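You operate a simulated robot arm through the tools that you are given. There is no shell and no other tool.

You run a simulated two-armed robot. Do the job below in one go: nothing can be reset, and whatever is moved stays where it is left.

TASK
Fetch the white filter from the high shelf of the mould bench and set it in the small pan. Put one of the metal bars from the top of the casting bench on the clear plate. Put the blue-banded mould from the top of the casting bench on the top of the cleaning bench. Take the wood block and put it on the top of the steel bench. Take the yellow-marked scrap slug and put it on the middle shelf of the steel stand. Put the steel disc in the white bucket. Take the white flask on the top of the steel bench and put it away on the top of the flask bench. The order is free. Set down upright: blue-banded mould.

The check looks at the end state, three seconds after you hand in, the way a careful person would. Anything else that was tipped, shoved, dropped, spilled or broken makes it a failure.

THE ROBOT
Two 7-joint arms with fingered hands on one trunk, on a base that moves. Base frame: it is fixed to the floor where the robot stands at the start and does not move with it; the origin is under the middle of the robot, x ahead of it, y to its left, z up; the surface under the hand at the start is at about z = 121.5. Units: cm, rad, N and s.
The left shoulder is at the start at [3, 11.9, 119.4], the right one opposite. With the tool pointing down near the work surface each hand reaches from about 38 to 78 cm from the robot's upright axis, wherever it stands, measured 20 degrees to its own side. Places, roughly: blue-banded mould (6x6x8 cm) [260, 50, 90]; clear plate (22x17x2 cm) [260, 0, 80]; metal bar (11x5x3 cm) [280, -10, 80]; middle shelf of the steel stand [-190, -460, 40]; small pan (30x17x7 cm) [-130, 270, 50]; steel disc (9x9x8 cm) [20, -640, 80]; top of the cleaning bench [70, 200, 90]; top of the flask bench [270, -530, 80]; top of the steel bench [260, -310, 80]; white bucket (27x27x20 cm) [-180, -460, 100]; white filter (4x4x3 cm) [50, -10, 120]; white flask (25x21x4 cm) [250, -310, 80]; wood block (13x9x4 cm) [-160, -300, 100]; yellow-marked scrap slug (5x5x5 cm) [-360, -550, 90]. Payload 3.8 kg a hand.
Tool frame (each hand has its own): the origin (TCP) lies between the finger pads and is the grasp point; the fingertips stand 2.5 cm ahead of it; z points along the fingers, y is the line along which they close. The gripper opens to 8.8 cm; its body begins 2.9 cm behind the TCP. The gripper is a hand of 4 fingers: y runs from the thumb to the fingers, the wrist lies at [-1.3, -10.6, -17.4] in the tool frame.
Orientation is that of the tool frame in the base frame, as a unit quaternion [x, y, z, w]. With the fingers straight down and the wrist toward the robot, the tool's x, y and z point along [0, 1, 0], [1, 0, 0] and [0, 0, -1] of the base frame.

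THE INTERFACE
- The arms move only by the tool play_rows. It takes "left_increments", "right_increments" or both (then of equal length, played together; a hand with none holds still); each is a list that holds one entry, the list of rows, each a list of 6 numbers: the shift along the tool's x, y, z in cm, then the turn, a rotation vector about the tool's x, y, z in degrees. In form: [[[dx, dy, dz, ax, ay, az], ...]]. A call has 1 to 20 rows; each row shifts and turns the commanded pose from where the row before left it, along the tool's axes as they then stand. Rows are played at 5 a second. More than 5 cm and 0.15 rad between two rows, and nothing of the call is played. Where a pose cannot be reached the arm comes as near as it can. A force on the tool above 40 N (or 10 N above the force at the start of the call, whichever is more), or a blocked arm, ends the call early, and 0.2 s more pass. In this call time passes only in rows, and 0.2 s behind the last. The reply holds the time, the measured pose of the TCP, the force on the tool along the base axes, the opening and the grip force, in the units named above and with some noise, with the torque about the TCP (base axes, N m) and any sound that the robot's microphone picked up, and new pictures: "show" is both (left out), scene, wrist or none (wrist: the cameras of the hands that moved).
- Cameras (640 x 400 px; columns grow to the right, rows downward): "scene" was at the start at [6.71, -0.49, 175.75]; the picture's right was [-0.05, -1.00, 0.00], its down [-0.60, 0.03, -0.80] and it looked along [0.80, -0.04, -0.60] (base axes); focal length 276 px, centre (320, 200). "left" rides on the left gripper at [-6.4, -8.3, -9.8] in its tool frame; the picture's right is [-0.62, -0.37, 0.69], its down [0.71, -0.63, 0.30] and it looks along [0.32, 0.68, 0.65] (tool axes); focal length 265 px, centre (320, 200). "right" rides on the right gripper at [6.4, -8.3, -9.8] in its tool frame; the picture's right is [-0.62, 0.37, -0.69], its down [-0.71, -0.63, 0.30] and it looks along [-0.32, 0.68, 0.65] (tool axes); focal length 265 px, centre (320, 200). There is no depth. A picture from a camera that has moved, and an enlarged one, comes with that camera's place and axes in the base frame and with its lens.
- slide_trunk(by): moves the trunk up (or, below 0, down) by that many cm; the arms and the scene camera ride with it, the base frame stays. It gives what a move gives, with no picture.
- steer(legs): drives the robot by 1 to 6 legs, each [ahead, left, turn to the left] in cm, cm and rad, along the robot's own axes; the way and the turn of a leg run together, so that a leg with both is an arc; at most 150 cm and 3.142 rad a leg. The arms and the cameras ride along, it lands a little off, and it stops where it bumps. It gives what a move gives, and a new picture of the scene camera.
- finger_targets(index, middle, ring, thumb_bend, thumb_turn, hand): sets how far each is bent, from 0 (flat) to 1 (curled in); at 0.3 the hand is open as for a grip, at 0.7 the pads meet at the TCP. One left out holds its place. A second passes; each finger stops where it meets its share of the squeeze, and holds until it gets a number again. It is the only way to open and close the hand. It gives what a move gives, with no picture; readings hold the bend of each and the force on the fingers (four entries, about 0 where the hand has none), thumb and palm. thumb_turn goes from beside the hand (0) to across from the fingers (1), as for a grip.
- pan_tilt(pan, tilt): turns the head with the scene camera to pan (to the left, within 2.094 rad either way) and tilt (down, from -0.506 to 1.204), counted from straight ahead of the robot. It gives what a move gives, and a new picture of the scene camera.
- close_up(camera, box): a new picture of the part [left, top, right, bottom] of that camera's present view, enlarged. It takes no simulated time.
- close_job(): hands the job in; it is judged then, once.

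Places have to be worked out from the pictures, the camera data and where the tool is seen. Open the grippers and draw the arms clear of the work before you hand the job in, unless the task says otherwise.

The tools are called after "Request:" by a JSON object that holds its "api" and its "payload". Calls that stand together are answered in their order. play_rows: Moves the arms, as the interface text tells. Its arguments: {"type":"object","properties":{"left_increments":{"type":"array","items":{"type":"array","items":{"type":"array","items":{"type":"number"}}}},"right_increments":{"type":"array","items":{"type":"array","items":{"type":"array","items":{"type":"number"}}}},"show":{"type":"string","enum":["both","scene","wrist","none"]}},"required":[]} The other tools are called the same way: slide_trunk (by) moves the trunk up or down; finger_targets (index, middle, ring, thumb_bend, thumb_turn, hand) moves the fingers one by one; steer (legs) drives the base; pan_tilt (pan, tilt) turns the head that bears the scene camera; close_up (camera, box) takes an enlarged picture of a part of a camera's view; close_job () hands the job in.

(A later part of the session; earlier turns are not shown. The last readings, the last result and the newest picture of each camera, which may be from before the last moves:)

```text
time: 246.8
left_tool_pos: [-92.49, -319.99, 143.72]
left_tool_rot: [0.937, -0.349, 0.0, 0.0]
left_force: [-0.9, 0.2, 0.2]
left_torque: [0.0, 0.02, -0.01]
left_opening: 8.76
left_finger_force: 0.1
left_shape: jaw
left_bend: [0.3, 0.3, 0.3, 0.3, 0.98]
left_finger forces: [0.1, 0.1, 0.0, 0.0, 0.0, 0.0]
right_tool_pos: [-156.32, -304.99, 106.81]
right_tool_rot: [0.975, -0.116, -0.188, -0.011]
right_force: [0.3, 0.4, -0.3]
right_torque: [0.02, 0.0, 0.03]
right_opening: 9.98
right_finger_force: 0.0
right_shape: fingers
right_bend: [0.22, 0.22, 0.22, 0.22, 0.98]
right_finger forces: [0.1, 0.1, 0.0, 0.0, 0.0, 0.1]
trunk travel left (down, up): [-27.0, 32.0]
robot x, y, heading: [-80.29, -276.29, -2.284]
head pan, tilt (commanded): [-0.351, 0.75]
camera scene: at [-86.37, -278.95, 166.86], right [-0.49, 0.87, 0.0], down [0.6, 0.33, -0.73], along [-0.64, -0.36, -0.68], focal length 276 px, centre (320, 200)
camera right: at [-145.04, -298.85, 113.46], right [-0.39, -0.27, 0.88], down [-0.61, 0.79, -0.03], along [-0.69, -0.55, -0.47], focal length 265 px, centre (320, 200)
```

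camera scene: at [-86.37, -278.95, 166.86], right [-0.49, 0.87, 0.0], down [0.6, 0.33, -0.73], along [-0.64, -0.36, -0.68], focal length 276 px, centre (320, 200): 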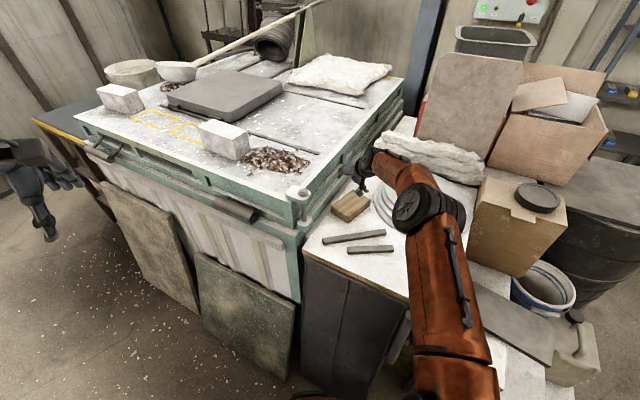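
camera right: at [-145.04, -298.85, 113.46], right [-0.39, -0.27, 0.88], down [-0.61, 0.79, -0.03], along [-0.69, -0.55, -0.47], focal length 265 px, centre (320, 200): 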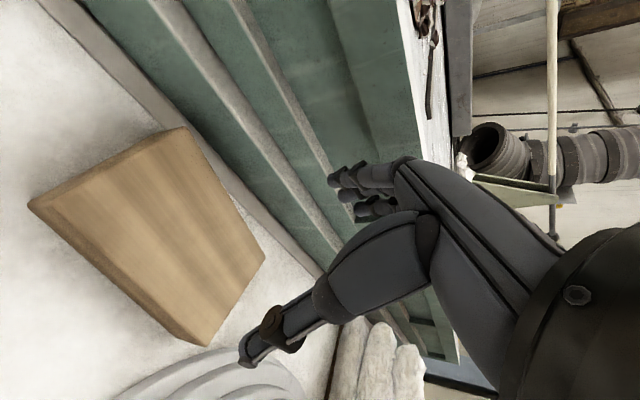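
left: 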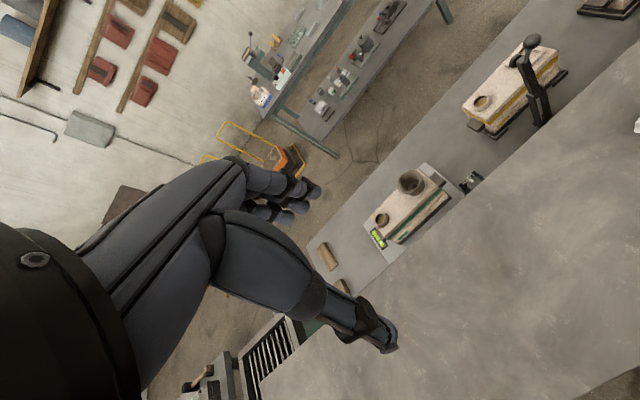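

The block centre by the wrist camera is [-156.7, -304.8], under the TCP. I descend 7 cm and check the finger clearance to the block and teal wall.

Request:
{"api": "play_rows", "payload": {"right_increments": [[[1.1, -0.12, 3.33, 0, 0, 0], [1.1, -0.12, 3.33, 0, 0, 0]]], "show": "wrist"}}

Request:
{"api": "close_up", "payload": {"camera": "scene", "box": [300, 150, 420, 225]}}

Request:
{"api": "close_up", "payload": {"camera": "left", "box": [0, 0, 640, 400]}}

```text
time: 247.4
left_tool_pos: [-92.47, -319.99, 143.77]
left_tool_rot: [0.937, -0.35, 0.0, -0.001]
left_force: [-0.5, -0.2, -0.5]
left_torque: [-0.05, 0.01, -0.02]
left_opening: 8.75
left_finger_force: 0.1
left_shape: jaw
left_bend: [0.3, 0.3, 0.3, 0.3, 0.98]
left_finger forces: [0.0, 0.0, 0.0, 0.1, 0.0, 0.0]
right_tool_pos: [-156.66, -304.74, 99.75]
right_tool_rot: [0.975, -0.115, -0.187, -0.01]
right_force: [0.7, -0.1, 0.0]
right_torque: [-0.02, 0.0, 0.0]
right_opening: 9.96
right_finger_force: 0.0
right_shape: fingers
right_bend: [0.22, 0.22, 0.22, 0.22, 0.97]
right_finger forces: [0.0, 0.0, 0.0, 0.1, 0.0, 0.0]
trunk travel left (down, up): [-27.0, 32.0]
robot x, y, heading: [-80.52, -276.07, -2.284]
head pan, tilt (commanded): [-0.351, 0.75]
camera right: at [-145.27, -298.58, 106.48], right [-0.39, -0.27, 0.88], down [-0.61, 0.79, -0.03], along [-0.69, -0.55, -0.47], focal length 265 px, centre (320, 200)
```

right: 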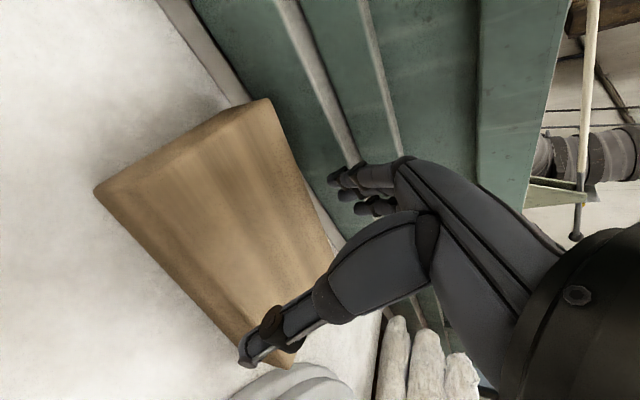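

```text
5.33 times, centred on (360, 188) of scene
camera zoom: at [-86.35, -278.93, 166.86], right [-0.49, 0.87, 0.0], down [0.6, 0.33, -0.73], along [-0.64, -0.36, -0.68], focal length 1472 px, centre (107, 267)
```

zoom: 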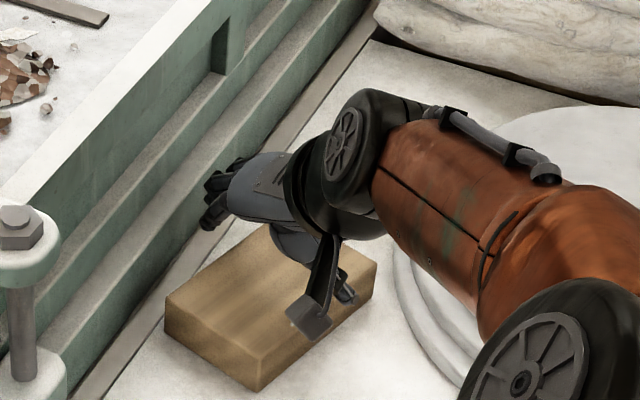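

```text
1.00 times, centred on (320, 200) of left (not enlarged: the box is as wide or as high as the picture)
camera zoom: at [-91.9, -309.44, 153.36], right [-0.23, 0.68, -0.69], down [0.95, 0.01, -0.31], along [-0.2, -0.73, -0.65], focal length 265 px, centre (320, 200)
```

zoom: 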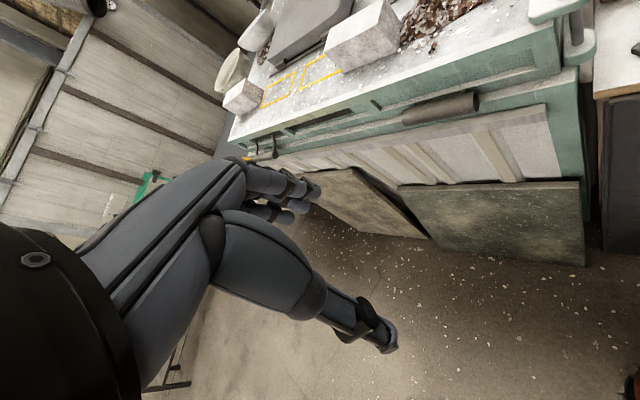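

The fingers line up on both sides; clearances are small, so I open slightly more and descend in small steps watching the force.

Request:
{"api": "finger_targets", "payload": {"hand": "right", "index": 0.19, "middle": 0.19, "ring": 0.19, "thumb_bend": 0.17}}

Request:
{"api": "play_rows", "payload": {"right_increments": [[[0.37, -0.12, 0.93, 0, 0, 0], [0.37, -0.1, 0.93, 0, 0, 0]]], "show": "wrist"}}

```text
time: 248.4
left_tool_pos: [-92.41, -320.02, 143.72]
left_tool_rot: [0.937, -0.35, 0.0, 0.0]
left_force: [1.2, 0.5, -0.1]
left_torque: [0.01, 0.0, -0.01]
left_opening: 8.74
left_finger_force: 0.0
left_shape: jaw
left_bend: [0.3, 0.3, 0.3, 0.3, 0.98]
left_finger forces: [0.1, 0.0, 0.0, 0.0, 0.0, 0.0]
right_tool_pos: [-156.48, -304.68, 99.91]
right_tool_rot: [0.976, -0.115, -0.187, -0.012]
right_force: [-0.8, 0.9, 0.5]
right_torque: [-0.02, -0.03, 0.03]
right_opening: 10.64
right_finger_force: 0.2
right_shape: fingers
right_bend: [0.19, 0.19, 0.19, 0.17, 0.97]
right_finger forces: [0.1, 0.0, 0.0, 0.0, 0.0, 0.1]
trunk travel left (down, up): [-27.0, 32.0]
robot x, y, heading: [-80.07, -276.07, -2.28]
head pan, tilt (commanded): [-0.351, 0.75]
```

```text
time: 249.0
left_tool_pos: [-92.39, -320.1, 143.67]
left_tool_rot: [0.937, -0.35, -0.001, 0.0]
left_force: [0.1, -0.4, -0.3]
left_torque: [-0.02, 0.0, -0.02]
left_opening: 8.77
left_finger_force: 0.1
left_shape: jaw
left_bend: [0.3, 0.3, 0.3, 0.3, 0.98]
left_finger forces: [0.0, 0.0, 0.0, 0.0, 0.0, 0.1]
right_tool_pos: [-156.38, -304.47, 97.9]
right_tool_rot: [0.975, -0.115, -0.188, -0.012]
right_force: [-0.6, -0.3, 0.4]
right_torque: [-0.01, 0.01, 0.0]
right_opening: 10.63
right_finger_force: 0.1
right_shape: fingers
right_bend: [0.19, 0.19, 0.19, 0.17, 0.97]
right_finger forces: [0.0, 0.1, 0.1, 0.0, 0.0, 0.1]
trunk travel left (down, up): [-27.0, 32.0]
robot x, y, heading: [-80.4, -276.18, -2.281]
head pan, tilt (commanded): [-0.351, 0.75]
camera right: at [-145.05, -298.33, 104.5], right [-0.39, -0.27, 0.88], down [-0.61, 0.79, -0.03], along [-0.69, -0.55, -0.47], focal length 265 px, centre (320, 200)
```

right: 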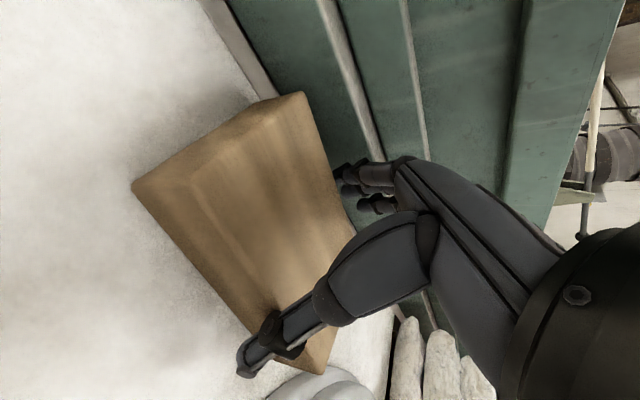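

The fingers pass behind the block's south face and the thumb is outside the north face. I descend further.

Request:
{"api": "play_rows", "payload": {"right_increments": [[[0.37, -0.02, 0.93, 0, 0, 0], [0.3, -0.02, 0.74, 0, 0, 0]]], "show": "wrist"}}

Request:
{"api": "close_up", "payload": {"camera": "scene", "box": [300, 150, 420, 225]}}

```text
time: 249.6
left_tool_pos: [-92.17, -319.9, 143.87]
left_tool_rot: [0.937, -0.35, -0.001, 0.002]
left_force: [0.8, -0.1, 0.7]
left_torque: [0.01, 0.01, 0.0]
left_opening: 8.76
left_finger_force: 0.1
left_shape: jaw
left_bend: [0.3, 0.3, 0.3, 0.3, 0.98]
left_finger forces: [0.1, 0.0, 0.0, 0.1, 0.0, 0.0]
right_tool_pos: [-156.45, -304.28, 96.4]
right_tool_rot: [0.975, -0.116, -0.191, -0.01]
right_force: [1.4, 2.8, 15.9]
right_torque: [0.33, -0.18, -0.06]
right_opening: 11.1
right_finger_force: 7.1
right_shape: fingers
right_bend: [0.18, 0.19, 0.19, 0.12, 0.99]
right_finger forces: [2.9, 0.1, 0.1, 0.0, 11.0, 0.0]
trunk travel left (down, up): [-27.0, 32.0]
robot x, y, heading: [-80.34, -276.43, -2.29]
head pan, tilt (commanded): [-0.351, 0.75]
camera right: at [-145.02, -298.22, 103.02], right [-0.39, -0.26, 0.88], down [-0.61, 0.79, -0.03], along [-0.69, -0.55, -0.47], focal length 265 px, centre (320, 200)
```

right: 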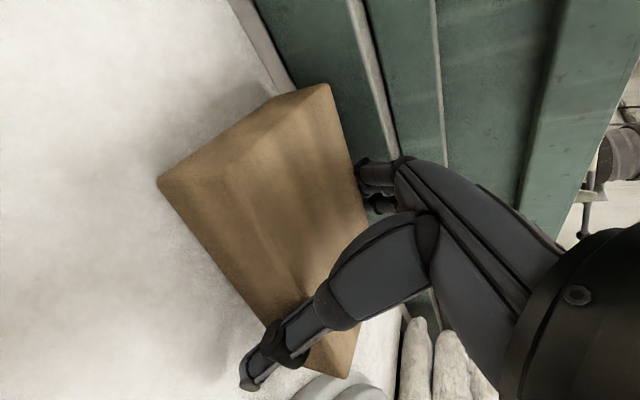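

```text
5.33 times, centred on (360, 188) of scene
camera zoom: at [-85.96, -278.75, 166.9], right [-0.49, 0.87, 0.0], down [0.59, 0.33, -0.73], along [-0.64, -0.36, -0.68], focal length 1472 px, centre (107, 267)
```

zoom: 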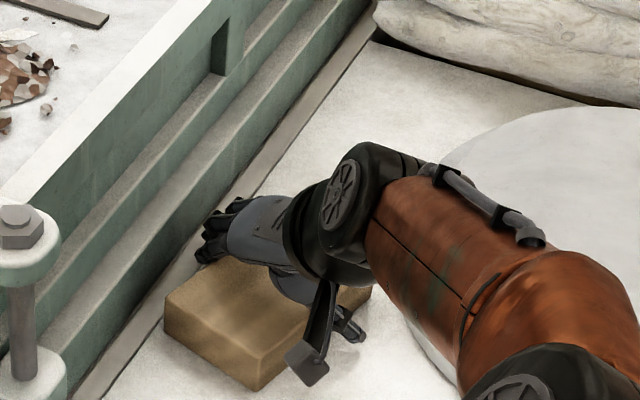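

The thumb has met the block's top edge (about 16 N up), so the block's top is at TCP level with the fingertips about 2 cm down its sides. I ease up slightly and close the hand.

Request:
{"api": "play_rows", "payload": {"right_increments": [[[-0.15, -0.1, -0.4, 0, 0, 0]]], "show": "none"}}

Request:
{"api": "finger_targets", "payload": {"hand": "right", "index": 0.5, "middle": 0.5, "ring": 0.5, "thumb_bend": 0.5}}

Request:
{"api": "close_up", "payload": {"camera": "right", "box": [120, 60, 520, 400]}}

Request:
{"api": "close_up", "payload": {"camera": "scene", "box": [300, 150, 420, 225]}}

```text
time: 250.0
left_tool_pos: [-92.31, -319.98, 143.75]
left_tool_rot: [0.937, -0.349, -0.001, 0.001]
left_force: [-0.8, -0.2, 0.3]
left_torque: [0.04, 0.0, 0.0]
left_opening: 8.75
left_finger_force: 0.0
left_shape: jaw
left_bend: [0.3, 0.3, 0.3, 0.3, 0.98]
left_finger forces: [0.1, 0.1, 0.1, 0.0, 0.1, 0.1]
right_tool_pos: [-156.4, -304.3, 96.59]
right_tool_rot: [0.975, -0.116, -0.189, -0.011]
right_force: [1.2, 2.7, 8.3]
right_torque: [0.12, -0.13, -0.02]
right_opening: 11.1
right_finger_force: 4.7
right_shape: fingers
right_bend: [0.18, 0.19, 0.19, 0.13, 0.99]
right_finger forces: [2.4, 0.0, 0.0, 0.0, 6.8, 0.1]
trunk travel left (down, up): [-27.0, 32.0]
robot x, y, heading: [-80.08, -276.15, -2.285]
head pan, tilt (commanded): [-0.351, 0.75]
```

```text
time: 251.0
left_tool_pos: [-92.27, -320.04, 143.8]
left_tool_rot: [0.937, -0.35, -0.002, 0.0]
left_force: [-0.2, 0.1, 0.2]
left_torque: [0.01, 0.02, 0.01]
left_opening: 8.76
left_finger_force: 0.0
left_shape: jaw
left_bend: [0.3, 0.3, 0.3, 0.3, 0.98]
left_finger forces: [0.0, 0.0, 0.0, 0.1, 0.0, 0.0]
right_tool_pos: [-156.39, -304.36, 96.72]
right_tool_rot: [0.975, -0.115, -0.189, -0.01]
right_force: [-0.1, 0.1, 16.2]
right_torque: [-0.07, -0.13, 0.51]
right_opening: 10.03
right_finger_force: 38.0
right_shape: fingers
right_bend: [0.21, 0.38, 0.36, 0.29, 0.98]
right_finger forces: [17.6, 8.6, 11.1, 0.0, 38.6, 0.0]
trunk travel left (down, up): [-27.0, 32.0]
robot x, y, heading: [-80.57, -276.36, -2.281]
head pan, tilt (commanded): [-0.351, 0.75]
```

```text
1.18 times, centred on (320, 230) of right
camera zoom: at [-145.01, -298.25, 103.29], right [-0.39, -0.27, 0.88], down [-0.61, 0.79, -0.03], along [-0.69, -0.55, -0.47], focal length 312 px, centre (320, 165)
```

zoom: 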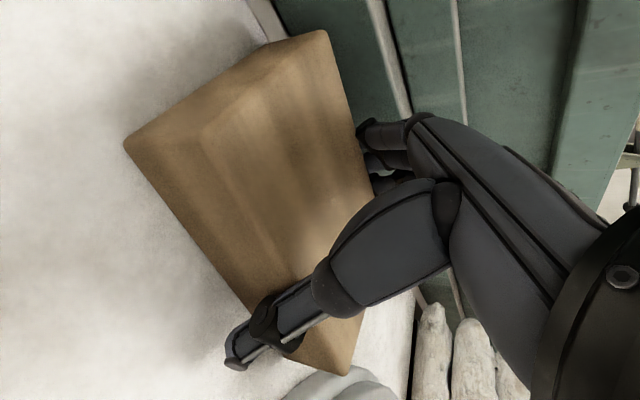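

```text
5.33 times, centred on (360, 188) of scene
camera zoom: at [-86.08, -278.83, 166.88], right [-0.49, 0.87, 0.0], down [0.59, 0.33, -0.73], along [-0.64, -0.36, -0.68], focal length 1472 px, centre (107, 267)
```

zoom: 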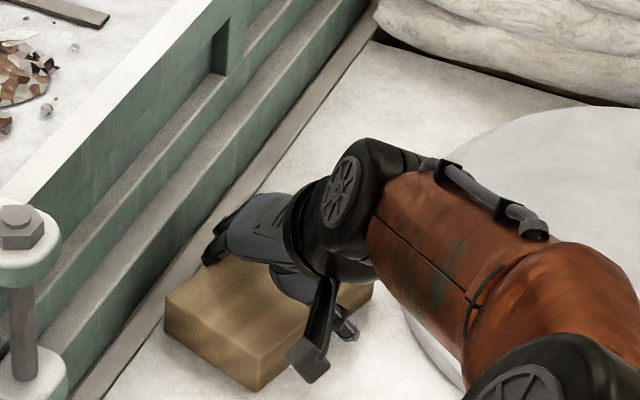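

The hand closed with about 38 N on thumb. I lift 1.5 cm to test whether the block comes along.

Request:
{"api": "play_rows", "payload": {"right_increments": [[[-0.18, 0.01, -0.46, 0, 0, 0], [-0.37, 0.02, -0.93, 0, 0, 0]]], "show": "wrist"}}

Request:
{"api": "close_up", "payload": {"camera": "scene", "box": [300, 150, 420, 225]}}

```text
time: 251.6
left_tool_pos: [-92.43, -320.06, 143.63]
left_tool_rot: [0.937, -0.349, -0.001, 0.0]
left_force: [-0.8, 0.8, -1.1]
left_torque: [-0.01, 0.0, 0.05]
left_opening: 8.76
left_finger_force: 0.1
left_shape: jaw
left_bend: [0.3, 0.3, 0.3, 0.3, 0.98]
left_finger forces: [0.0, 0.1, 0.1, 0.0, 0.0, 0.0]
right_tool_pos: [-156.37, -304.35, 97.64]
right_tool_rot: [0.976, -0.114, -0.186, -0.013]
right_force: [-0.1, 0.6, -2.0]
right_torque: [-0.03, -0.01, 0.02]
right_opening: 9.91
right_finger_force: 31.3
right_shape: fingers
right_bend: [0.21, 0.39, 0.38, 0.32, 0.94]
right_finger forces: [13.4, 7.8, 8.6, 0.0, 31.4, 0.0]
trunk travel left (down, up): [-27.0, 32.0]
robot x, y, heading: [-80.13, -276.17, -2.282]
head pan, tilt (commanded): [-0.351, 0.75]
camera right: at [-145.07, -298.18, 104.37], right [-0.4, -0.27, 0.88], down [-0.61, 0.79, -0.03], along [-0.68, -0.55, -0.48], focal length 265 px, centre (320, 200)
```

right: 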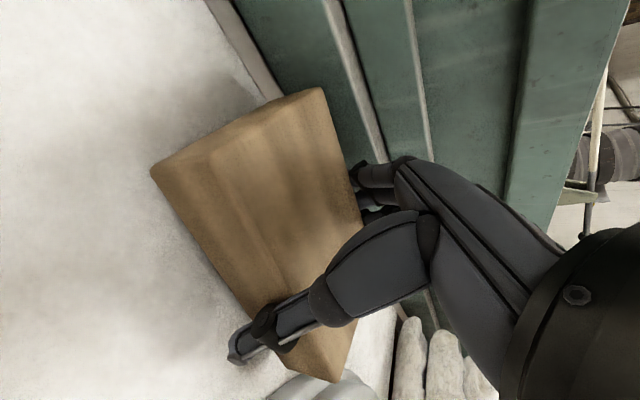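

```text
5.33 times, centred on (360, 188) of scene
camera zoom: at [-86.32, -278.94, 166.85], right [-0.49, 0.87, 0.0], down [0.6, 0.33, -0.73], along [-0.64, -0.36, -0.68], focal length 1472 px, centre (107, 267)
```

zoom: 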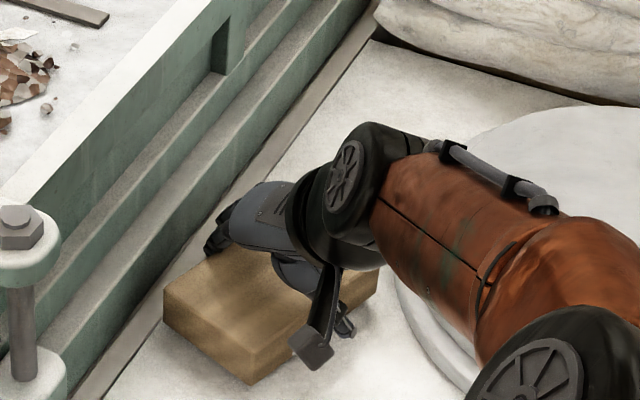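

The block appears to be rising with the hand (about 2–3 N weight). I lift further and check again.

Request:
{"api": "play_rows", "payload": {"right_increments": [[[-0.37, 0.02, -0.93, 0, 0, 0], [-0.74, 0.04, -1.85, 0, 0, 0], [-0.74, 0.04, -1.85, 0, 0, 0]]], "show": "wrist"}}

Request:
{"api": "close_up", "payload": {"camera": "scene", "box": [280, 120, 440, 220]}}

```text
time: 252.4
left_tool_pos: [-92.47, -320.04, 143.71]
left_tool_rot: [0.937, -0.351, -0.001, 0.0]
left_force: [-0.4, 0.5, 0.3]
left_torque: [0.02, 0.0, -0.01]
left_opening: 8.75
left_finger_force: 0.1
left_shape: jaw
left_bend: [0.3, 0.3, 0.3, 0.3, 0.98]
left_finger forces: [0.1, 0.0, 0.0, 0.0, 0.0, 0.1]
right_tool_pos: [-156.48, -304.18, 103.01]
right_tool_rot: [0.976, -0.114, -0.187, -0.013]
right_force: [-0.2, 0.7, -2.5]
right_torque: [-0.02, 0.0, 0.02]
right_opening: 9.91
right_finger_force: 30.8
right_shape: fingers
right_bend: [0.21, 0.39, 0.38, 0.32, 0.94]
right_finger forces: [13.3, 7.8, 8.4, 0.0, 31.2, 0.0]
trunk travel left (down, up): [-27.0, 32.0]
robot x, y, heading: [-80.31, -276.48, -2.282]
head pan, tilt (commanded): [-0.351, 0.75]
camera right: at [-145.14, -298.16, 109.57], right [-0.39, -0.27, 0.88], down [-0.61, 0.79, -0.03], along [-0.69, -0.55, -0.48], focal length 265 px, centre (320, 200)
```

right: 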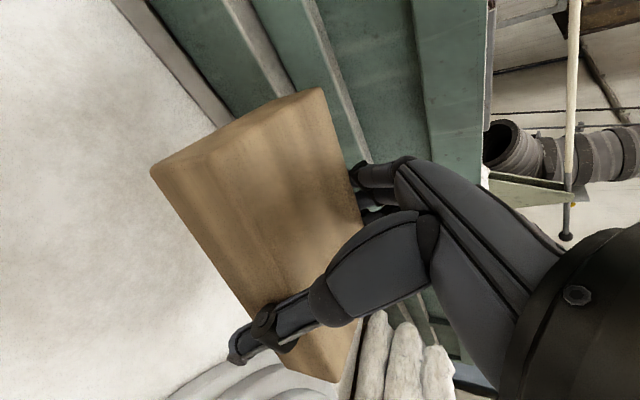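

```text
4.00 times, centred on (360, 170) of scene
camera zoom: at [-86.32, -278.92, 166.86], right [-0.49, 0.87, 0.0], down [0.6, 0.33, -0.73], along [-0.64, -0.36, -0.68], focal length 1104 px, centre (160, 320)
```

zoom: 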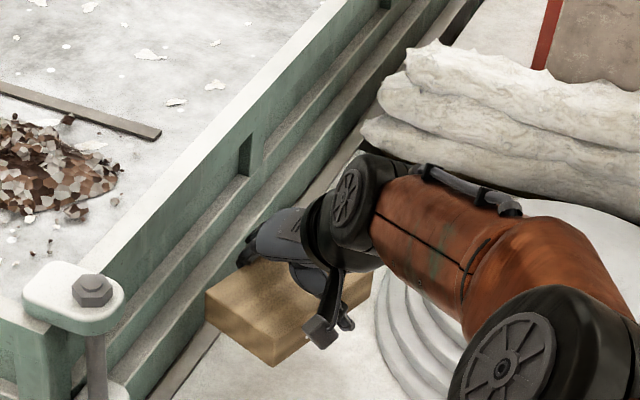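

The block is firmly held. I raise it well above the platform and bring it back toward me, then level the hand.

Request:
{"api": "play_rows", "payload": {"right_increments": [[[-1.67, 0.09, -4.17, 0, 0, 0], [-1.67, 0.09, -4.17, 0, 0, 0], [-1.67, 0.09, -4.17, 0, 0, 0], [-1.67, 0.09, -4.17, 0, 0, 0], [-1.67, 0.09, -4.17, 0, 0, 0], [-1.67, 0.09, -4.17, 0, 0, 0], [3.7, -1.67, -1.5, 0, 0, 0], [3.7, -1.67, -1.5, 0, 0, 0], [3.7, -1.67, -1.5, 0, 0, 0], [3.7, -1.67, -1.5, 0, 0, 0], [3.7, -1.67, -1.5, 0, 6, 0], [2.7, -1.2, 0, 0, 6, 3], [0, 0, 0, 0, 6, 3], [0, 0, 0, 0, 4, 3]]], "show": "both"}}

```text
time: 255.4
left_tool_pos: [-92.4, -320.05, 143.78]
left_tool_rot: [0.937, -0.349, -0.001, 0.0]
left_force: [0.9, 0.4, 0.9]
left_torque: [0.0, 0.02, 0.0]
left_opening: 8.75
left_finger_force: 0.1
left_shape: jaw
left_bend: [0.3, 0.3, 0.3, 0.3, 0.98]
left_finger forces: [0.0, 0.1, 0.0, 0.1, 0.1, 0.0]
right_tool_pos: [-131.4, -299.68, 128.58]
right_tool_rot: [0.981, -0.192, 0.002, 0.02]
right_force: [-1.0, 0.2, -1.9]
right_torque: [0.01, -0.02, 0.02]
right_opening: 9.76
right_finger_force: 28.5
right_shape: fingers
right_bend: [0.22, 0.39, 0.38, 0.33, 0.94]
right_finger forces: [12.1, 7.7, 8.3, 0.0, 29.6, 0.0]
right hand out of reach, approached as far as the arm can: row 6
trunk travel left (down, up): [-27.0, 32.0]
robot x, y, heading: [-80.45, -276.56, -2.283]
head pan, tilt (commanded): [-0.351, 0.75]
camera scene: at [-86.3, -278.9, 166.86], right [-0.49, 0.87, 0.0], down [0.6, 0.33, -0.73], along [-0.64, -0.36, -0.68], focal length 276 px, centre (320, 200)
camera right: at [-122.3, -293.91, 138.2], right [-0.71, -0.08, 0.7], down [-0.43, 0.84, -0.34], along [-0.56, -0.54, -0.63], focal length 265 px, centre (320, 200)
```

scene: 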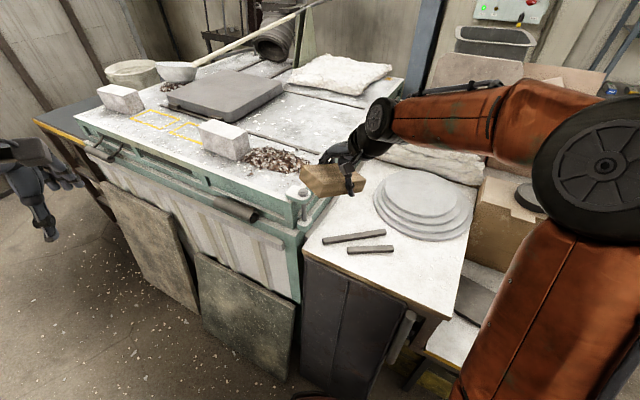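
right: 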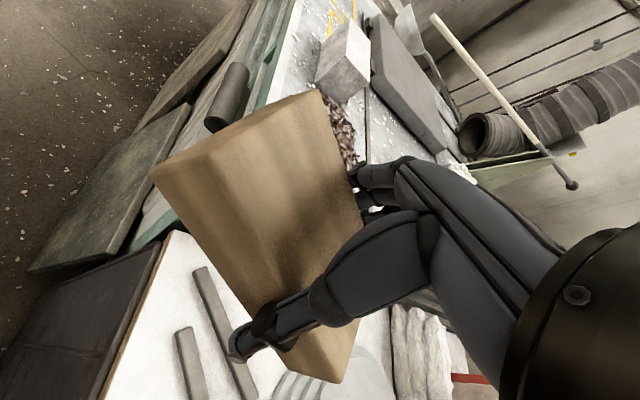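

The block is held well. Before driving on, I look around to the south and south-west for the steel stand, bucket and slug.

Request:
{"api": "pan_tilt", "payload": {"pan": 0.15, "tilt": 0.4}}

Request:
{"api": "close_up", "payload": {"camera": "scene", "box": [100, 40, 420, 240]}}

Request:
{"api": "pan_tilt", "payload": {"pan": 0.9, "tilt": 0.4}}

```text
time: 256.3
left_tool_pos: [-92.3, -320.02, 143.78]
left_tool_rot: [0.937, -0.35, -0.001, 0.0]
left_force: [-0.3, 0.5, -0.4]
left_torque: [0.02, -0.01, 0.02]
left_opening: 8.75
left_finger_force: 0.0
left_shape: jaw
left_bend: [0.3, 0.3, 0.3, 0.3, 0.98]
left_finger forces: [0.1, 0.1, 0.1, 0.0, 0.0, 0.0]
right_tool_pos: [-131.53, -299.68, 128.61]
right_tool_rot: [0.981, -0.191, 0.001, 0.02]
right_force: [-0.1, -0.1, -2.2]
right_torque: [0.05, 0.01, -0.01]
right_opening: 9.78
right_finger_force: 29.0
right_shape: fingers
right_bend: [0.22, 0.39, 0.38, 0.33, 0.94]
right_finger forces: [12.1, 7.8, 8.3, 0.0, 29.5, 0.1]
trunk travel left (down, up): [-27.0, 32.0]
robot x, y, heading: [-80.18, -276.34, -2.286]
head pan, tilt (commanded): [0.15, 0.4]
camera scene: at [-84.03, -282.73, 169.97], right [-0.85, 0.53, 0.0], down [0.21, 0.33, -0.92], along [-0.49, -0.78, -0.39], focal length 276 px, centre (320, 200)
```

scene: 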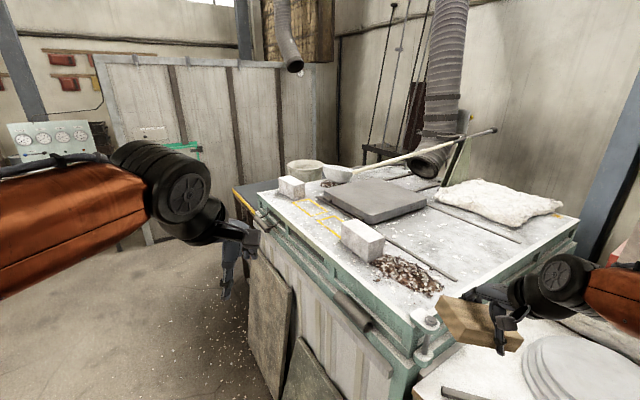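

```text
2.00 times, centred on (260, 140) of scene
camera zoom: at [-84.03, -282.73, 169.97], right [-0.85, 0.53, 0.0], down [0.21, 0.33, -0.92], along [-0.49, -0.78, -0.39], focal length 552 px, centre (440, 320)
```

zoom: 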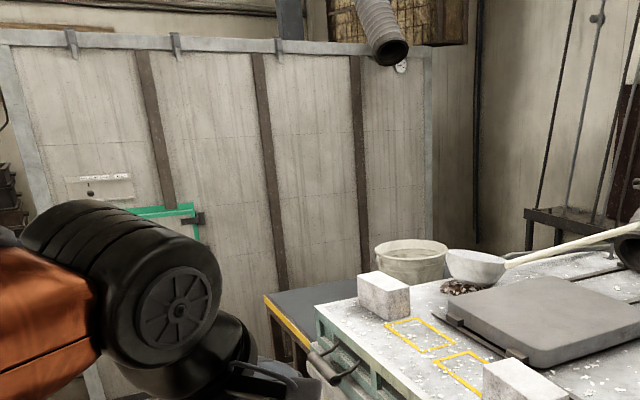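

```text
time: 257.4
left_tool_pos: [-92.45, -320.14, 143.77]
left_tool_rot: [0.937, -0.349, -0.001, -0.001]
left_force: [-0.5, 0.3, 0.1]
left_torque: [-0.01, -0.02, 0.02]
left_opening: 8.78
left_finger_force: 0.1
left_shape: jaw
left_bend: [0.3, 0.3, 0.3, 0.3, 0.98]
left_finger forces: [0.0, 0.0, 0.0, 0.0, 0.0, 0.1]
right_tool_pos: [-131.48, -299.7, 128.61]
right_tool_rot: [0.981, -0.192, 0.002, 0.02]
right_force: [-0.9, -0.5, -1.9]
right_torque: [0.03, 0.01, 0.01]
right_opening: 9.78
right_finger_force: 29.0
right_shape: fingers
right_bend: [0.22, 0.39, 0.38, 0.33, 0.94]
right_finger forces: [12.0, 7.7, 8.3, 0.0, 29.6, 0.1]
trunk travel left (down, up): [-27.0, 32.0]
robot x, y, heading: [-80.15, -276.35, -2.284]
head pan, tilt (commanded): [0.901, 0.4]
camera scene: at [-77.36, -284.0, 169.98], right [-0.98, -0.19, 0.0], down [-0.07, 0.38, -0.92], along [0.17, -0.91, -0.39], focal length 276 px, centre (320, 200)
```

scene: 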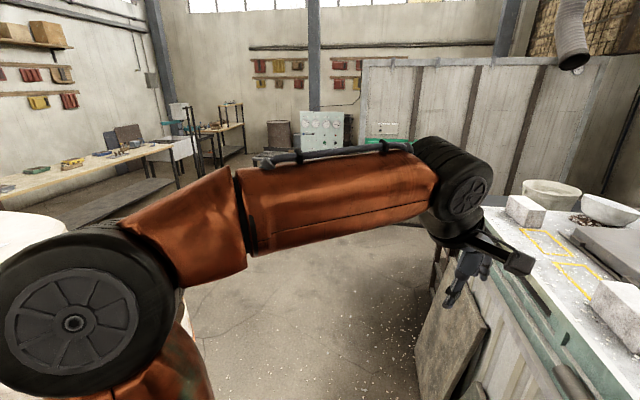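

The white bucket stands on a dark stand just beyond the big table. I'll deliver the wood block to the steel bench first: raise the trunk, back out of the spot and turn toward the east.

Request:
{"api": "slide_trunk", "payload": {"by": 8}}

Request:
{"api": "pan_tilt", "payload": {"pan": 0.0, "tilt": 0.5}}

Request:
{"api": "steer", "payload": {"legs": [[-24, 0, 0], [0, 0, 0.71]]}}

```text
time: 258.6
left_tool_pos: [-92.46, -320.03, 151.64]
left_tool_rot: [0.937, -0.349, -0.001, 0.001]
left_force: [0.7, -0.1, 0.4]
left_torque: [-0.02, 0.02, 0.03]
left_opening: 8.76
left_finger_force: 0.0
left_shape: jaw
left_bend: [0.3, 0.3, 0.3, 0.3, 0.98]
left_finger forces: [0.0, 0.0, 0.0, 0.1, 0.1, 0.1]
right_tool_pos: [-131.5, -299.63, 136.49]
right_tool_rot: [0.981, -0.192, 0.003, 0.02]
right_force: [0.1, 0.8, -2.0]
right_torque: [-0.01, 0.01, -0.02]
right_opening: 9.77
right_finger_force: 28.8
right_shape: fingers
right_bend: [0.22, 0.39, 0.38, 0.33, 0.94]
right_finger forces: [12.1, 7.8, 8.3, 0.0, 29.4, 0.1]
trunk travel left (down, up): [-35.0, 24.0]
robot x, y, heading: [-80.38, -276.49, -2.28]
head pan, tilt (commanded): [0.901, 0.4]
```

```text
time: 259.8
left_tool_pos: [-92.48, -320.02, 151.84]
left_tool_rot: [0.937, -0.349, -0.001, 0.0]
left_force: [0.4, 0.2, -0.6]
left_torque: [0.01, 0.03, 0.0]
left_opening: 8.8
left_finger_force: 0.1
left_shape: jaw
left_bend: [0.3, 0.3, 0.3, 0.3, 0.98]
left_finger forces: [0.1, 0.1, 0.1, 0.1, 0.0, 0.0]
right_tool_pos: [-131.62, -299.72, 136.53]
right_tool_rot: [0.981, -0.192, 0.002, 0.02]
right_force: [-0.2, -0.1, -1.9]
right_torque: [0.06, 0.03, 0.01]
right_opening: 9.77
right_finger_force: 28.8
right_shape: fingers
right_bend: [0.22, 0.39, 0.38, 0.33, 0.94]
right_finger forces: [12.1, 7.7, 8.3, 0.0, 29.4, 0.1]
trunk travel left (down, up): [-35.0, 24.0]
robot x, y, heading: [-80.19, -276.43, -2.281]
head pan, tilt (commanded): [0.0, 0.499]
camera scene: at [-85.02, -281.8, 177.06], right [-0.76, 0.65, 0.0], down [0.31, 0.36, -0.88], along [-0.57, -0.66, -0.48], focal length 276 px, centre (320, 200)
```

scene: 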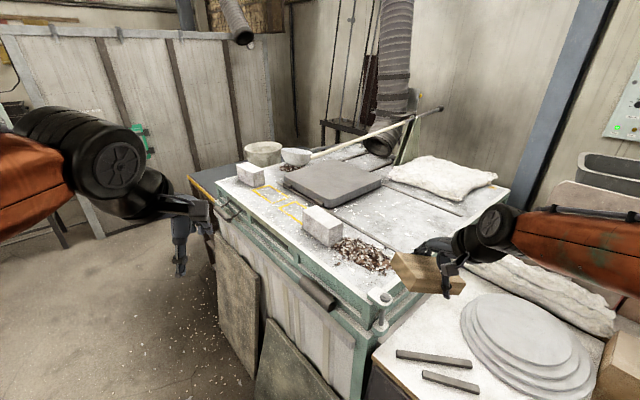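

```text
time: 263.5
left_tool_pos: [-45.4, -299.25, 151.83]
left_tool_rot: [1.0, -0.003, -0.001, 0.0]
left_force: [0.5, -0.4, 0.2]
left_torque: [0.02, 0.03, -0.01]
left_opening: 8.77
left_finger_force: 0.0
left_shape: jaw
left_bend: [0.3, 0.3, 0.3, 0.3, 0.98]
left_finger forces: [0.0, 0.0, 0.0, 0.0, 0.0, 0.0]
right_tool_pos: [-88.29, -309.22, 136.46]
right_tool_rot: [0.987, 0.16, 0.008, 0.018]
right_force: [-0.2, 0.4, -1.9]
right_torque: [-0.01, 0.04, -0.01]
right_opening: 9.71
right_finger_force: 28.2
right_shape: fingers
right_bend: [0.22, 0.39, 0.38, 0.34, 0.94]
right_finger forces: [11.8, 7.6, 8.2, 0.0, 29.0, 0.0]
trunk travel left (down, up): [-35.0, 24.0]
robot x, y, heading: [-64.42, -258.02, -1.573]
head pan, tilt (commanded): [0.0, 0.499]
camera scene: at [-64.63, -265.33, 177.06], right [-1.0, 0.0, 0.0], down [0.0, 0.48, -0.88], along [0.0, -0.88, -0.48], focal length 276 px, centre (320, 200)
```

scene: 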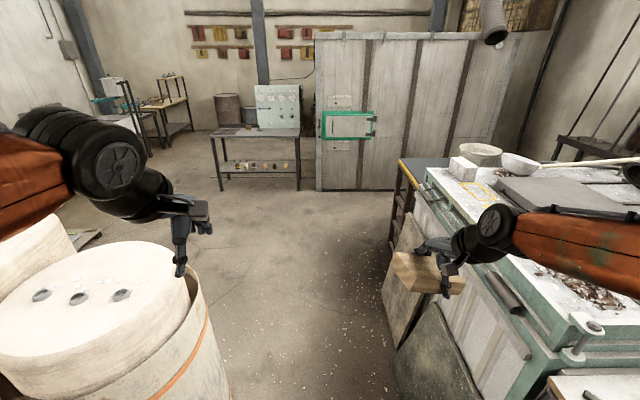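

Facing south I see the steel stand (yellow-edged shelves, open to the east) behind the big table, and the gauge table near [20, -630] where the steel disc should be. With the left hand free, I'll fetch the disc first on this side; I drive down the aisle.

Request:
{"api": "close_up", "payload": {"camera": "scene", "box": [200, 70, 320, 195]}}

Request:
{"api": "close_up", "payload": {"camera": "scene", "box": [360, 130, 560, 255]}}

Request:
{"api": "steer", "payload": {"legs": [[140, -4, 0]]}}

```text
3.20 times, centred on (260, 132) of scene
camera zoom: at [-64.63, -265.33, 177.06], right [-1.0, 0.0, 0.0], down [0.0, 0.48, -0.88], along [0.0, -0.88, -0.48], focal length 883 px, centre (512, 416)
```

zoom: 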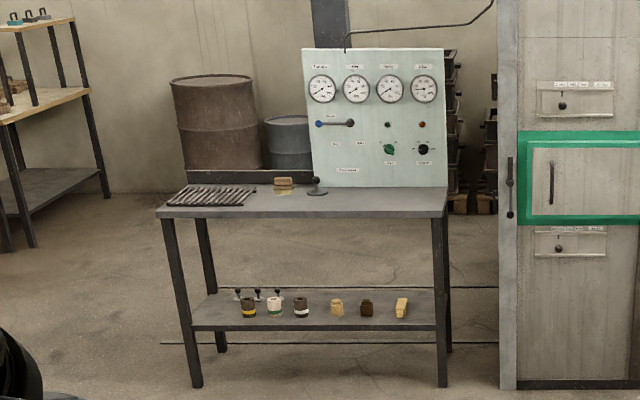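

```text
3.20 times, centred on (460, 192) of scene
camera zoom: at [-64.63, -265.33, 177.06], right [-1.0, 0.0, 0.0], down [0.0, 0.48, -0.88], along [0.0, -0.88, -0.48], focal length 883 px, centre (-128, 224)
```

zoom: 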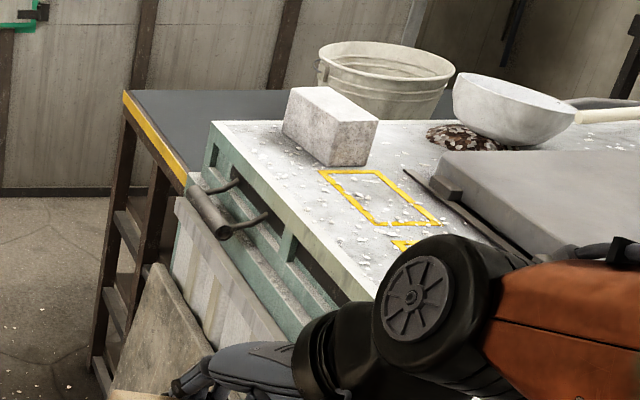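

```text
time: 270.4
left_tool_pos: [-47.31, -437.62, 151.71]
left_tool_rot: [1.0, 0.009, 0.0, 0.0]
left_force: [-0.7, 0.7, 0.5]
left_torque: [-0.02, -0.01, -0.01]
left_opening: 8.75
left_finger_force: 0.0
left_shape: jaw
left_bend: [0.3, 0.3, 0.3, 0.3, 0.98]
left_finger forces: [0.1, 0.0, 0.0, 0.1, 0.1, 0.0]
right_tool_pos: [-89.9, -448.57, 136.54]
right_tool_rot: [0.985, 0.173, 0.008, 0.018]
right_force: [0.3, -0.1, -1.6]
right_torque: [0.0, 0.01, 0.0]
right_opening: 9.73
right_finger_force: 28.2
right_shape: fingers
right_bend: [0.22, 0.39, 0.38, 0.34, 0.94]
right_finger forces: [11.8, 7.6, 8.2, 0.1, 28.9, 0.1]
trunk travel left (down, up): [-35.0, 24.0]
robot x, y, heading: [-67.1, -396.98, -1.551]
head pan, tilt (commanded): [0.0, 0.499]
camera scene: at [-67.39, -404.27, 177.06], right [-1.0, -0.02, 0.0], down [-0.01, 0.48, -0.88], along [0.02, -0.88, -0.48], focal length 276 px, centre (320, 200)
```

scene: 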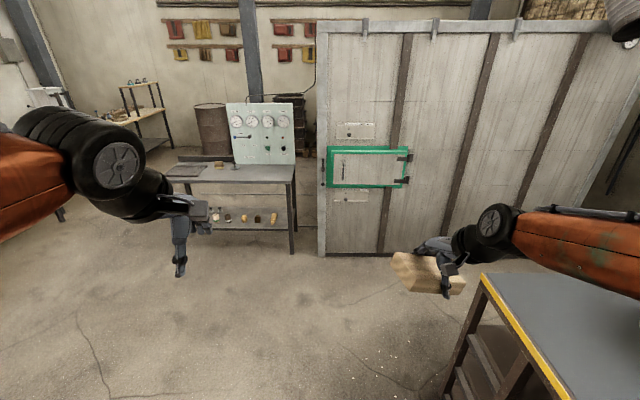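

The steel disc (dark disc with a knob) stands on the gauge table near [19, -642], just left of the gauge board. I drive toward the table, ending about 45 cm short of its front edge.

Request:
{"api": "play_rows", "payload": {"right_increments": [[[0, -3, -2, 0, 0, 0], [-1, -3, -2, 0, 0, 0], [-2, -3, -2, 0, 0, 0]]], "show": "none"}}

Request:
{"api": "steer", "payload": {"legs": [[90, 40, 0], [65, 30, 0]]}}

Request:
{"api": "pan_tilt", "payload": {"pan": 0.15, "tilt": 0.75}}

```text
time: 271.2
left_tool_pos: [-47.35, -437.64, 151.7]
left_tool_rot: [1.0, 0.009, 0.0, -0.001]
left_force: [-0.1, -0.5, 0.3]
left_torque: [0.01, -0.01, 0.01]
left_opening: 8.76
left_finger_force: 0.0
left_shape: jaw
left_bend: [0.3, 0.3, 0.3, 0.3, 0.98]
left_finger forces: [0.1, 0.1, 0.1, 0.1, 0.0, 0.1]
right_tool_pos: [-96.26, -440.75, 142.4]
right_tool_rot: [0.985, 0.172, 0.009, 0.018]
right_force: [0.2, 0.6, -1.3]
right_torque: [0.0, 0.02, 0.0]
right_opening: 9.73
right_finger_force: 28.4
right_shape: fingers
right_bend: [0.22, 0.39, 0.38, 0.34, 0.94]
right_finger forces: [11.8, 7.8, 8.3, 0.0, 28.9, 0.0]
trunk travel left (down, up): [-35.0, 24.0]
robot x, y, heading: [-67.37, -397.22, -1.557]
head pan, tilt (commanded): [0.0, 0.499]
```

```text
time: 279.9
left_tool_pos: [26.76, -592.38, 151.75]
left_tool_rot: [1.0, 0.013, -0.001, 0.001]
left_force: [-0.9, -0.1, -0.1]
left_torque: [0.01, -0.02, 0.0]
left_opening: 8.76
left_finger_force: 0.0
left_shape: jaw
left_bend: [0.3, 0.3, 0.3, 0.3, 0.98]
left_finger forces: [0.0, 0.1, 0.1, 0.0, 0.0, 0.0]
right_tool_pos: [-22.16, -595.87, 142.45]
right_tool_rot: [0.984, 0.175, 0.01, 0.018]
right_force: [-0.8, -0.2, -2.5]
right_torque: [0.0, 0.06, -0.03]
right_opening: 9.72
right_finger_force: 28.0
right_shape: fingers
right_bend: [0.22, 0.39, 0.38, 0.34, 0.94]
right_finger forces: [11.6, 7.7, 8.2, 0.0, 28.8, 0.0]
trunk travel left (down, up): [-35.0, 24.0]
robot x, y, heading: [5.69, -551.86, -1.542]
head pan, tilt (commanded): [0.0, 0.499]
camera scene: at [6.32, -559.12, 177.06], right [-1.0, -0.03, 0.0], down [-0.01, 0.48, -0.88], along [0.02, -0.88, -0.48], focal length 276 px, centre (320, 200)
```

scene: 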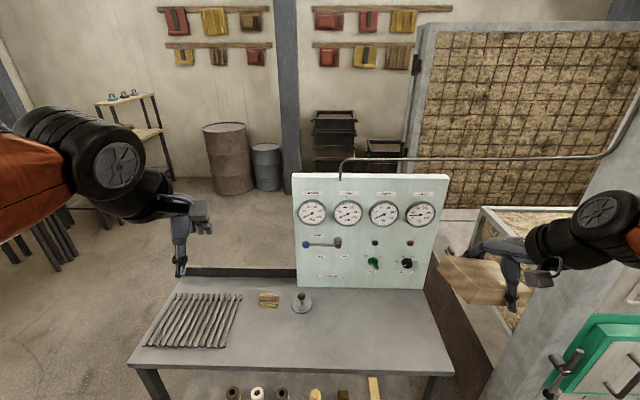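

```text
time: 280.7
left_tool_pos: [26.73, -592.29, 151.78]
left_tool_rot: [1.0, 0.013, -0.001, -0.001]
left_force: [0.1, -0.6, -0.5]
left_torque: [0.0, 0.0, 0.04]
left_opening: 8.73
left_finger_force: 0.1
left_shape: jaw
left_bend: [0.3, 0.3, 0.3, 0.3, 0.98]
left_finger forces: [0.0, 0.0, 0.1, 0.1, 0.1, 0.0]
right_tool_pos: [-22.17, -595.88, 142.42]
right_tool_rot: [0.984, 0.175, 0.008, 0.018]
right_force: [-0.3, -0.4, -2.4]
right_torque: [-0.04, 0.04, 0.01]
right_opening: 9.71
right_finger_force: 28.5
right_shape: fingers
right_bend: [0.22, 0.39, 0.38, 0.34, 0.94]
right_finger forces: [11.7, 7.8, 8.3, 0.1, 28.7, 0.0]
trunk travel left (down, up): [-35.0, 24.0]
robot x, y, heading: [5.99, -552.0, -1.543]
head pan, tilt (commanded): [0.15, 0.75]
camera scene: at [7.54, -558.2, 174.87], right [-0.98, -0.18, 0.0], down [-0.12, 0.67, -0.73], along [0.13, -0.72, -0.68], focal length 276 px, centre (320, 200)
```

scene: 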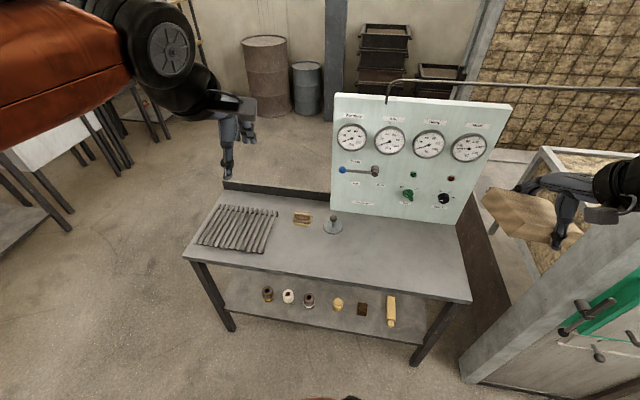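

The disc with its knob stands in front of the gauge board's left edge. I zoom in to measure it.

Request:
{"api": "close_up", "payload": {"camera": "scene", "box": [270, 180, 400, 260]}}

Request:
{"api": "close_up", "payload": {"camera": "left", "box": [0, 0, 640, 400]}}

```text
4.92 times, centred on (335, 220) of scene
camera zoom: at [7.54, -558.2, 174.87], right [-0.98, -0.18, 0.0], down [-0.12, 0.67, -0.73], along [0.13, -0.72, -0.68], focal length 1359 px, centre (246, 102)
```

zoom: 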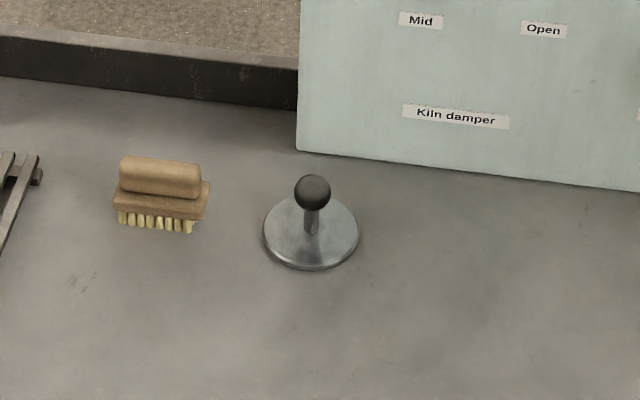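

```text
1.00 times, centred on (320, 200) of left (not enlarged: the box is as wide or as high as the picture)
camera zoom: at [20.01, -584.12, 161.37], right [-0.63, 0.35, -0.69], down [0.7, 0.65, -0.31], along [0.34, -0.68, -0.65], focal length 265 px, centre (320, 200)
```

zoom: 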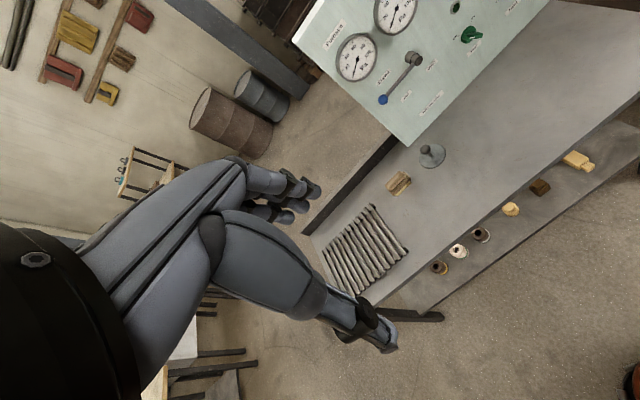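

The disc's base is at [16.6, -642.5, 79] with its knob centre at z ≈ 85.3; the board face is 11 cm behind it. I move 19 cm closer and lower the trunk for a comfortable reach.

Request:
{"api": "steer", "payload": {"legs": [[19, -4, -0.025]]}}

Request:
{"api": "slide_trunk", "payload": {"by": -18}}

Request:
{"api": "pan_tilt", "payload": {"pan": 0.15, "tilt": 0.8}}

Request:
{"api": "close_up", "payload": {"camera": "scene", "box": [250, 170, 410, 270]}}

```text
time: 282.2
left_tool_pos: [22.07, -611.81, 151.76]
left_tool_rot: [1.0, 0.002, -0.001, 0.0]
left_force: [0.5, -0.4, 0.1]
left_torque: [0.02, -0.02, -0.01]
left_opening: 8.76
left_finger_force: 0.0
left_shape: jaw
left_bend: [0.3, 0.3, 0.3, 0.3, 0.98]
left_finger forces: [0.0, 0.0, 0.1, 0.1, 0.0, 0.1]
right_tool_pos: [-26.96, -614.3, 142.4]
right_tool_rot: [0.986, 0.164, 0.008, 0.018]
right_force: [-0.6, -0.9, -1.6]
right_torque: [0.01, 0.0, 0.01]
right_opening: 9.72
right_finger_force: 28.1
right_shape: fingers
right_bend: [0.22, 0.39, 0.38, 0.34, 0.94]
right_finger forces: [11.7, 7.7, 8.2, 0.0, 28.7, 0.0]
trunk travel left (down, up): [-35.0, 24.0]
robot x, y, heading: [2.51, -570.79, -1.567]
head pan, tilt (commanded): [0.15, 0.75]
camera scene: at [3.68, -577.3, 174.86], right [-0.99, -0.15, 0.0], down [-0.11, 0.67, -0.73], along [0.11, -0.72, -0.68], focal length 276 px, centre (320, 200)
```

scene: 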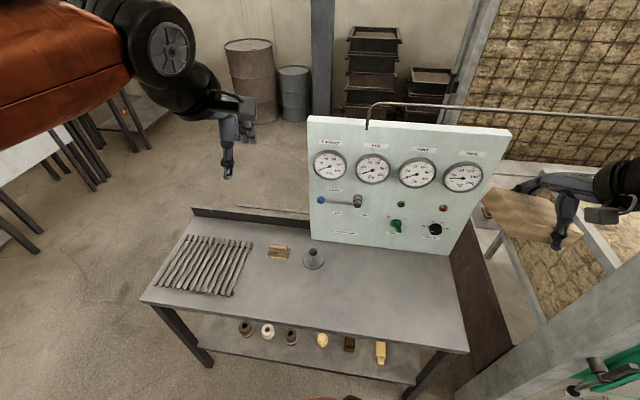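

```text
time: 284.2
left_tool_pos: [21.98, -611.85, 133.77]
left_tool_rot: [1.0, 0.002, 0.0, 0.0]
left_force: [0.8, -0.3, 0.4]
left_torque: [-0.01, 0.03, 0.03]
left_opening: 8.76
left_finger_force: 0.1
left_shape: jaw
left_bend: [0.3, 0.3, 0.3, 0.3, 0.98]
left_finger forces: [0.1, 0.1, 0.1, 0.1, 0.1, 0.1]
right_tool_pos: [-27.0, -614.29, 124.41]
right_tool_rot: [0.986, 0.164, 0.009, 0.018]
right_force: [0.2, -0.5, -1.3]
right_torque: [-0.02, 0.01, 0.01]
right_opening: 9.72
right_finger_force: 28.1
right_shape: fingers
right_bend: [0.22, 0.39, 0.38, 0.34, 0.94]
right_finger forces: [11.5, 7.7, 8.3, 0.1, 28.6, 0.1]
trunk travel left (down, up): [-17.0, 42.0]
robot x, y, heading: [2.49, -570.67, -1.562]
head pan, tilt (commanded): [0.15, 0.75]
```

```text
time: 284.9
left_tool_pos: [22.03, -611.9, 133.73]
left_tool_rot: [1.0, 0.002, 0.0, 0.001]
left_force: [0.4, 0.3, 0.3]
left_torque: [0.01, -0.02, 0.0]
left_opening: 8.76
left_finger_force: 0.0
left_shape: jaw
left_bend: [0.3, 0.3, 0.3, 0.3, 0.98]
left_finger forces: [0.1, 0.0, 0.0, 0.0, 0.1, 0.0]
right_tool_pos: [-27.0, -614.35, 124.36]
right_tool_rot: [0.986, 0.165, 0.009, 0.018]
right_force: [-0.2, -0.4, -1.2]
right_torque: [-0.03, 0.03, 0.0]
right_opening: 9.72
right_finger_force: 28.0
right_shape: fingers
right_bend: [0.22, 0.39, 0.38, 0.34, 0.94]
right_finger forces: [11.5, 7.7, 8.2, 0.0, 28.6, 0.1]
trunk travel left (down, up): [-17.0, 42.0]
robot x, y, heading: [2.09, -570.91, -1.563]
head pan, tilt (commanded): [0.15, 0.799]
camera scene: at [3.64, -577.06, 156.47], right [-0.99, -0.15, 0.0], down [-0.11, 0.71, -0.7], along [0.11, -0.69, -0.72], focal length 276 px, centre (320, 200)
```

scene: 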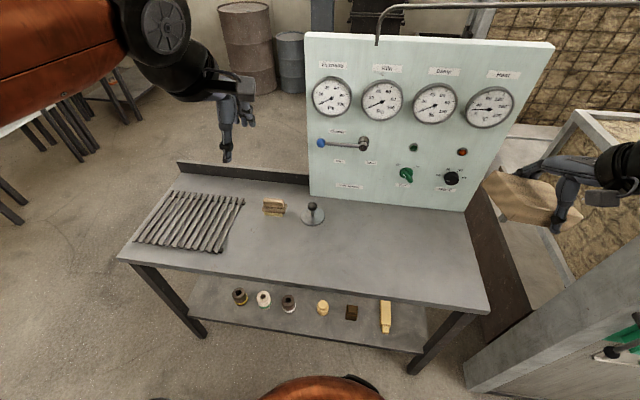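

```text
4.00 times, centred on (330, 220) of scene
camera zoom: at [3.64, -577.06, 156.47], right [-0.99, -0.15, 0.0], down [-0.11, 0.71, -0.7], along [0.11, -0.69, -0.72], focal length 1104 px, centre (280, 120)
```

zoom: 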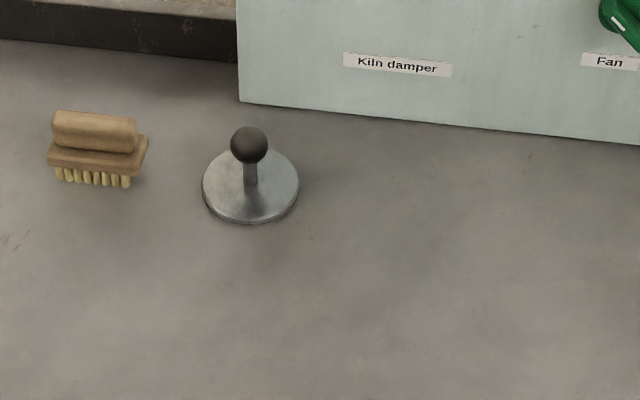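

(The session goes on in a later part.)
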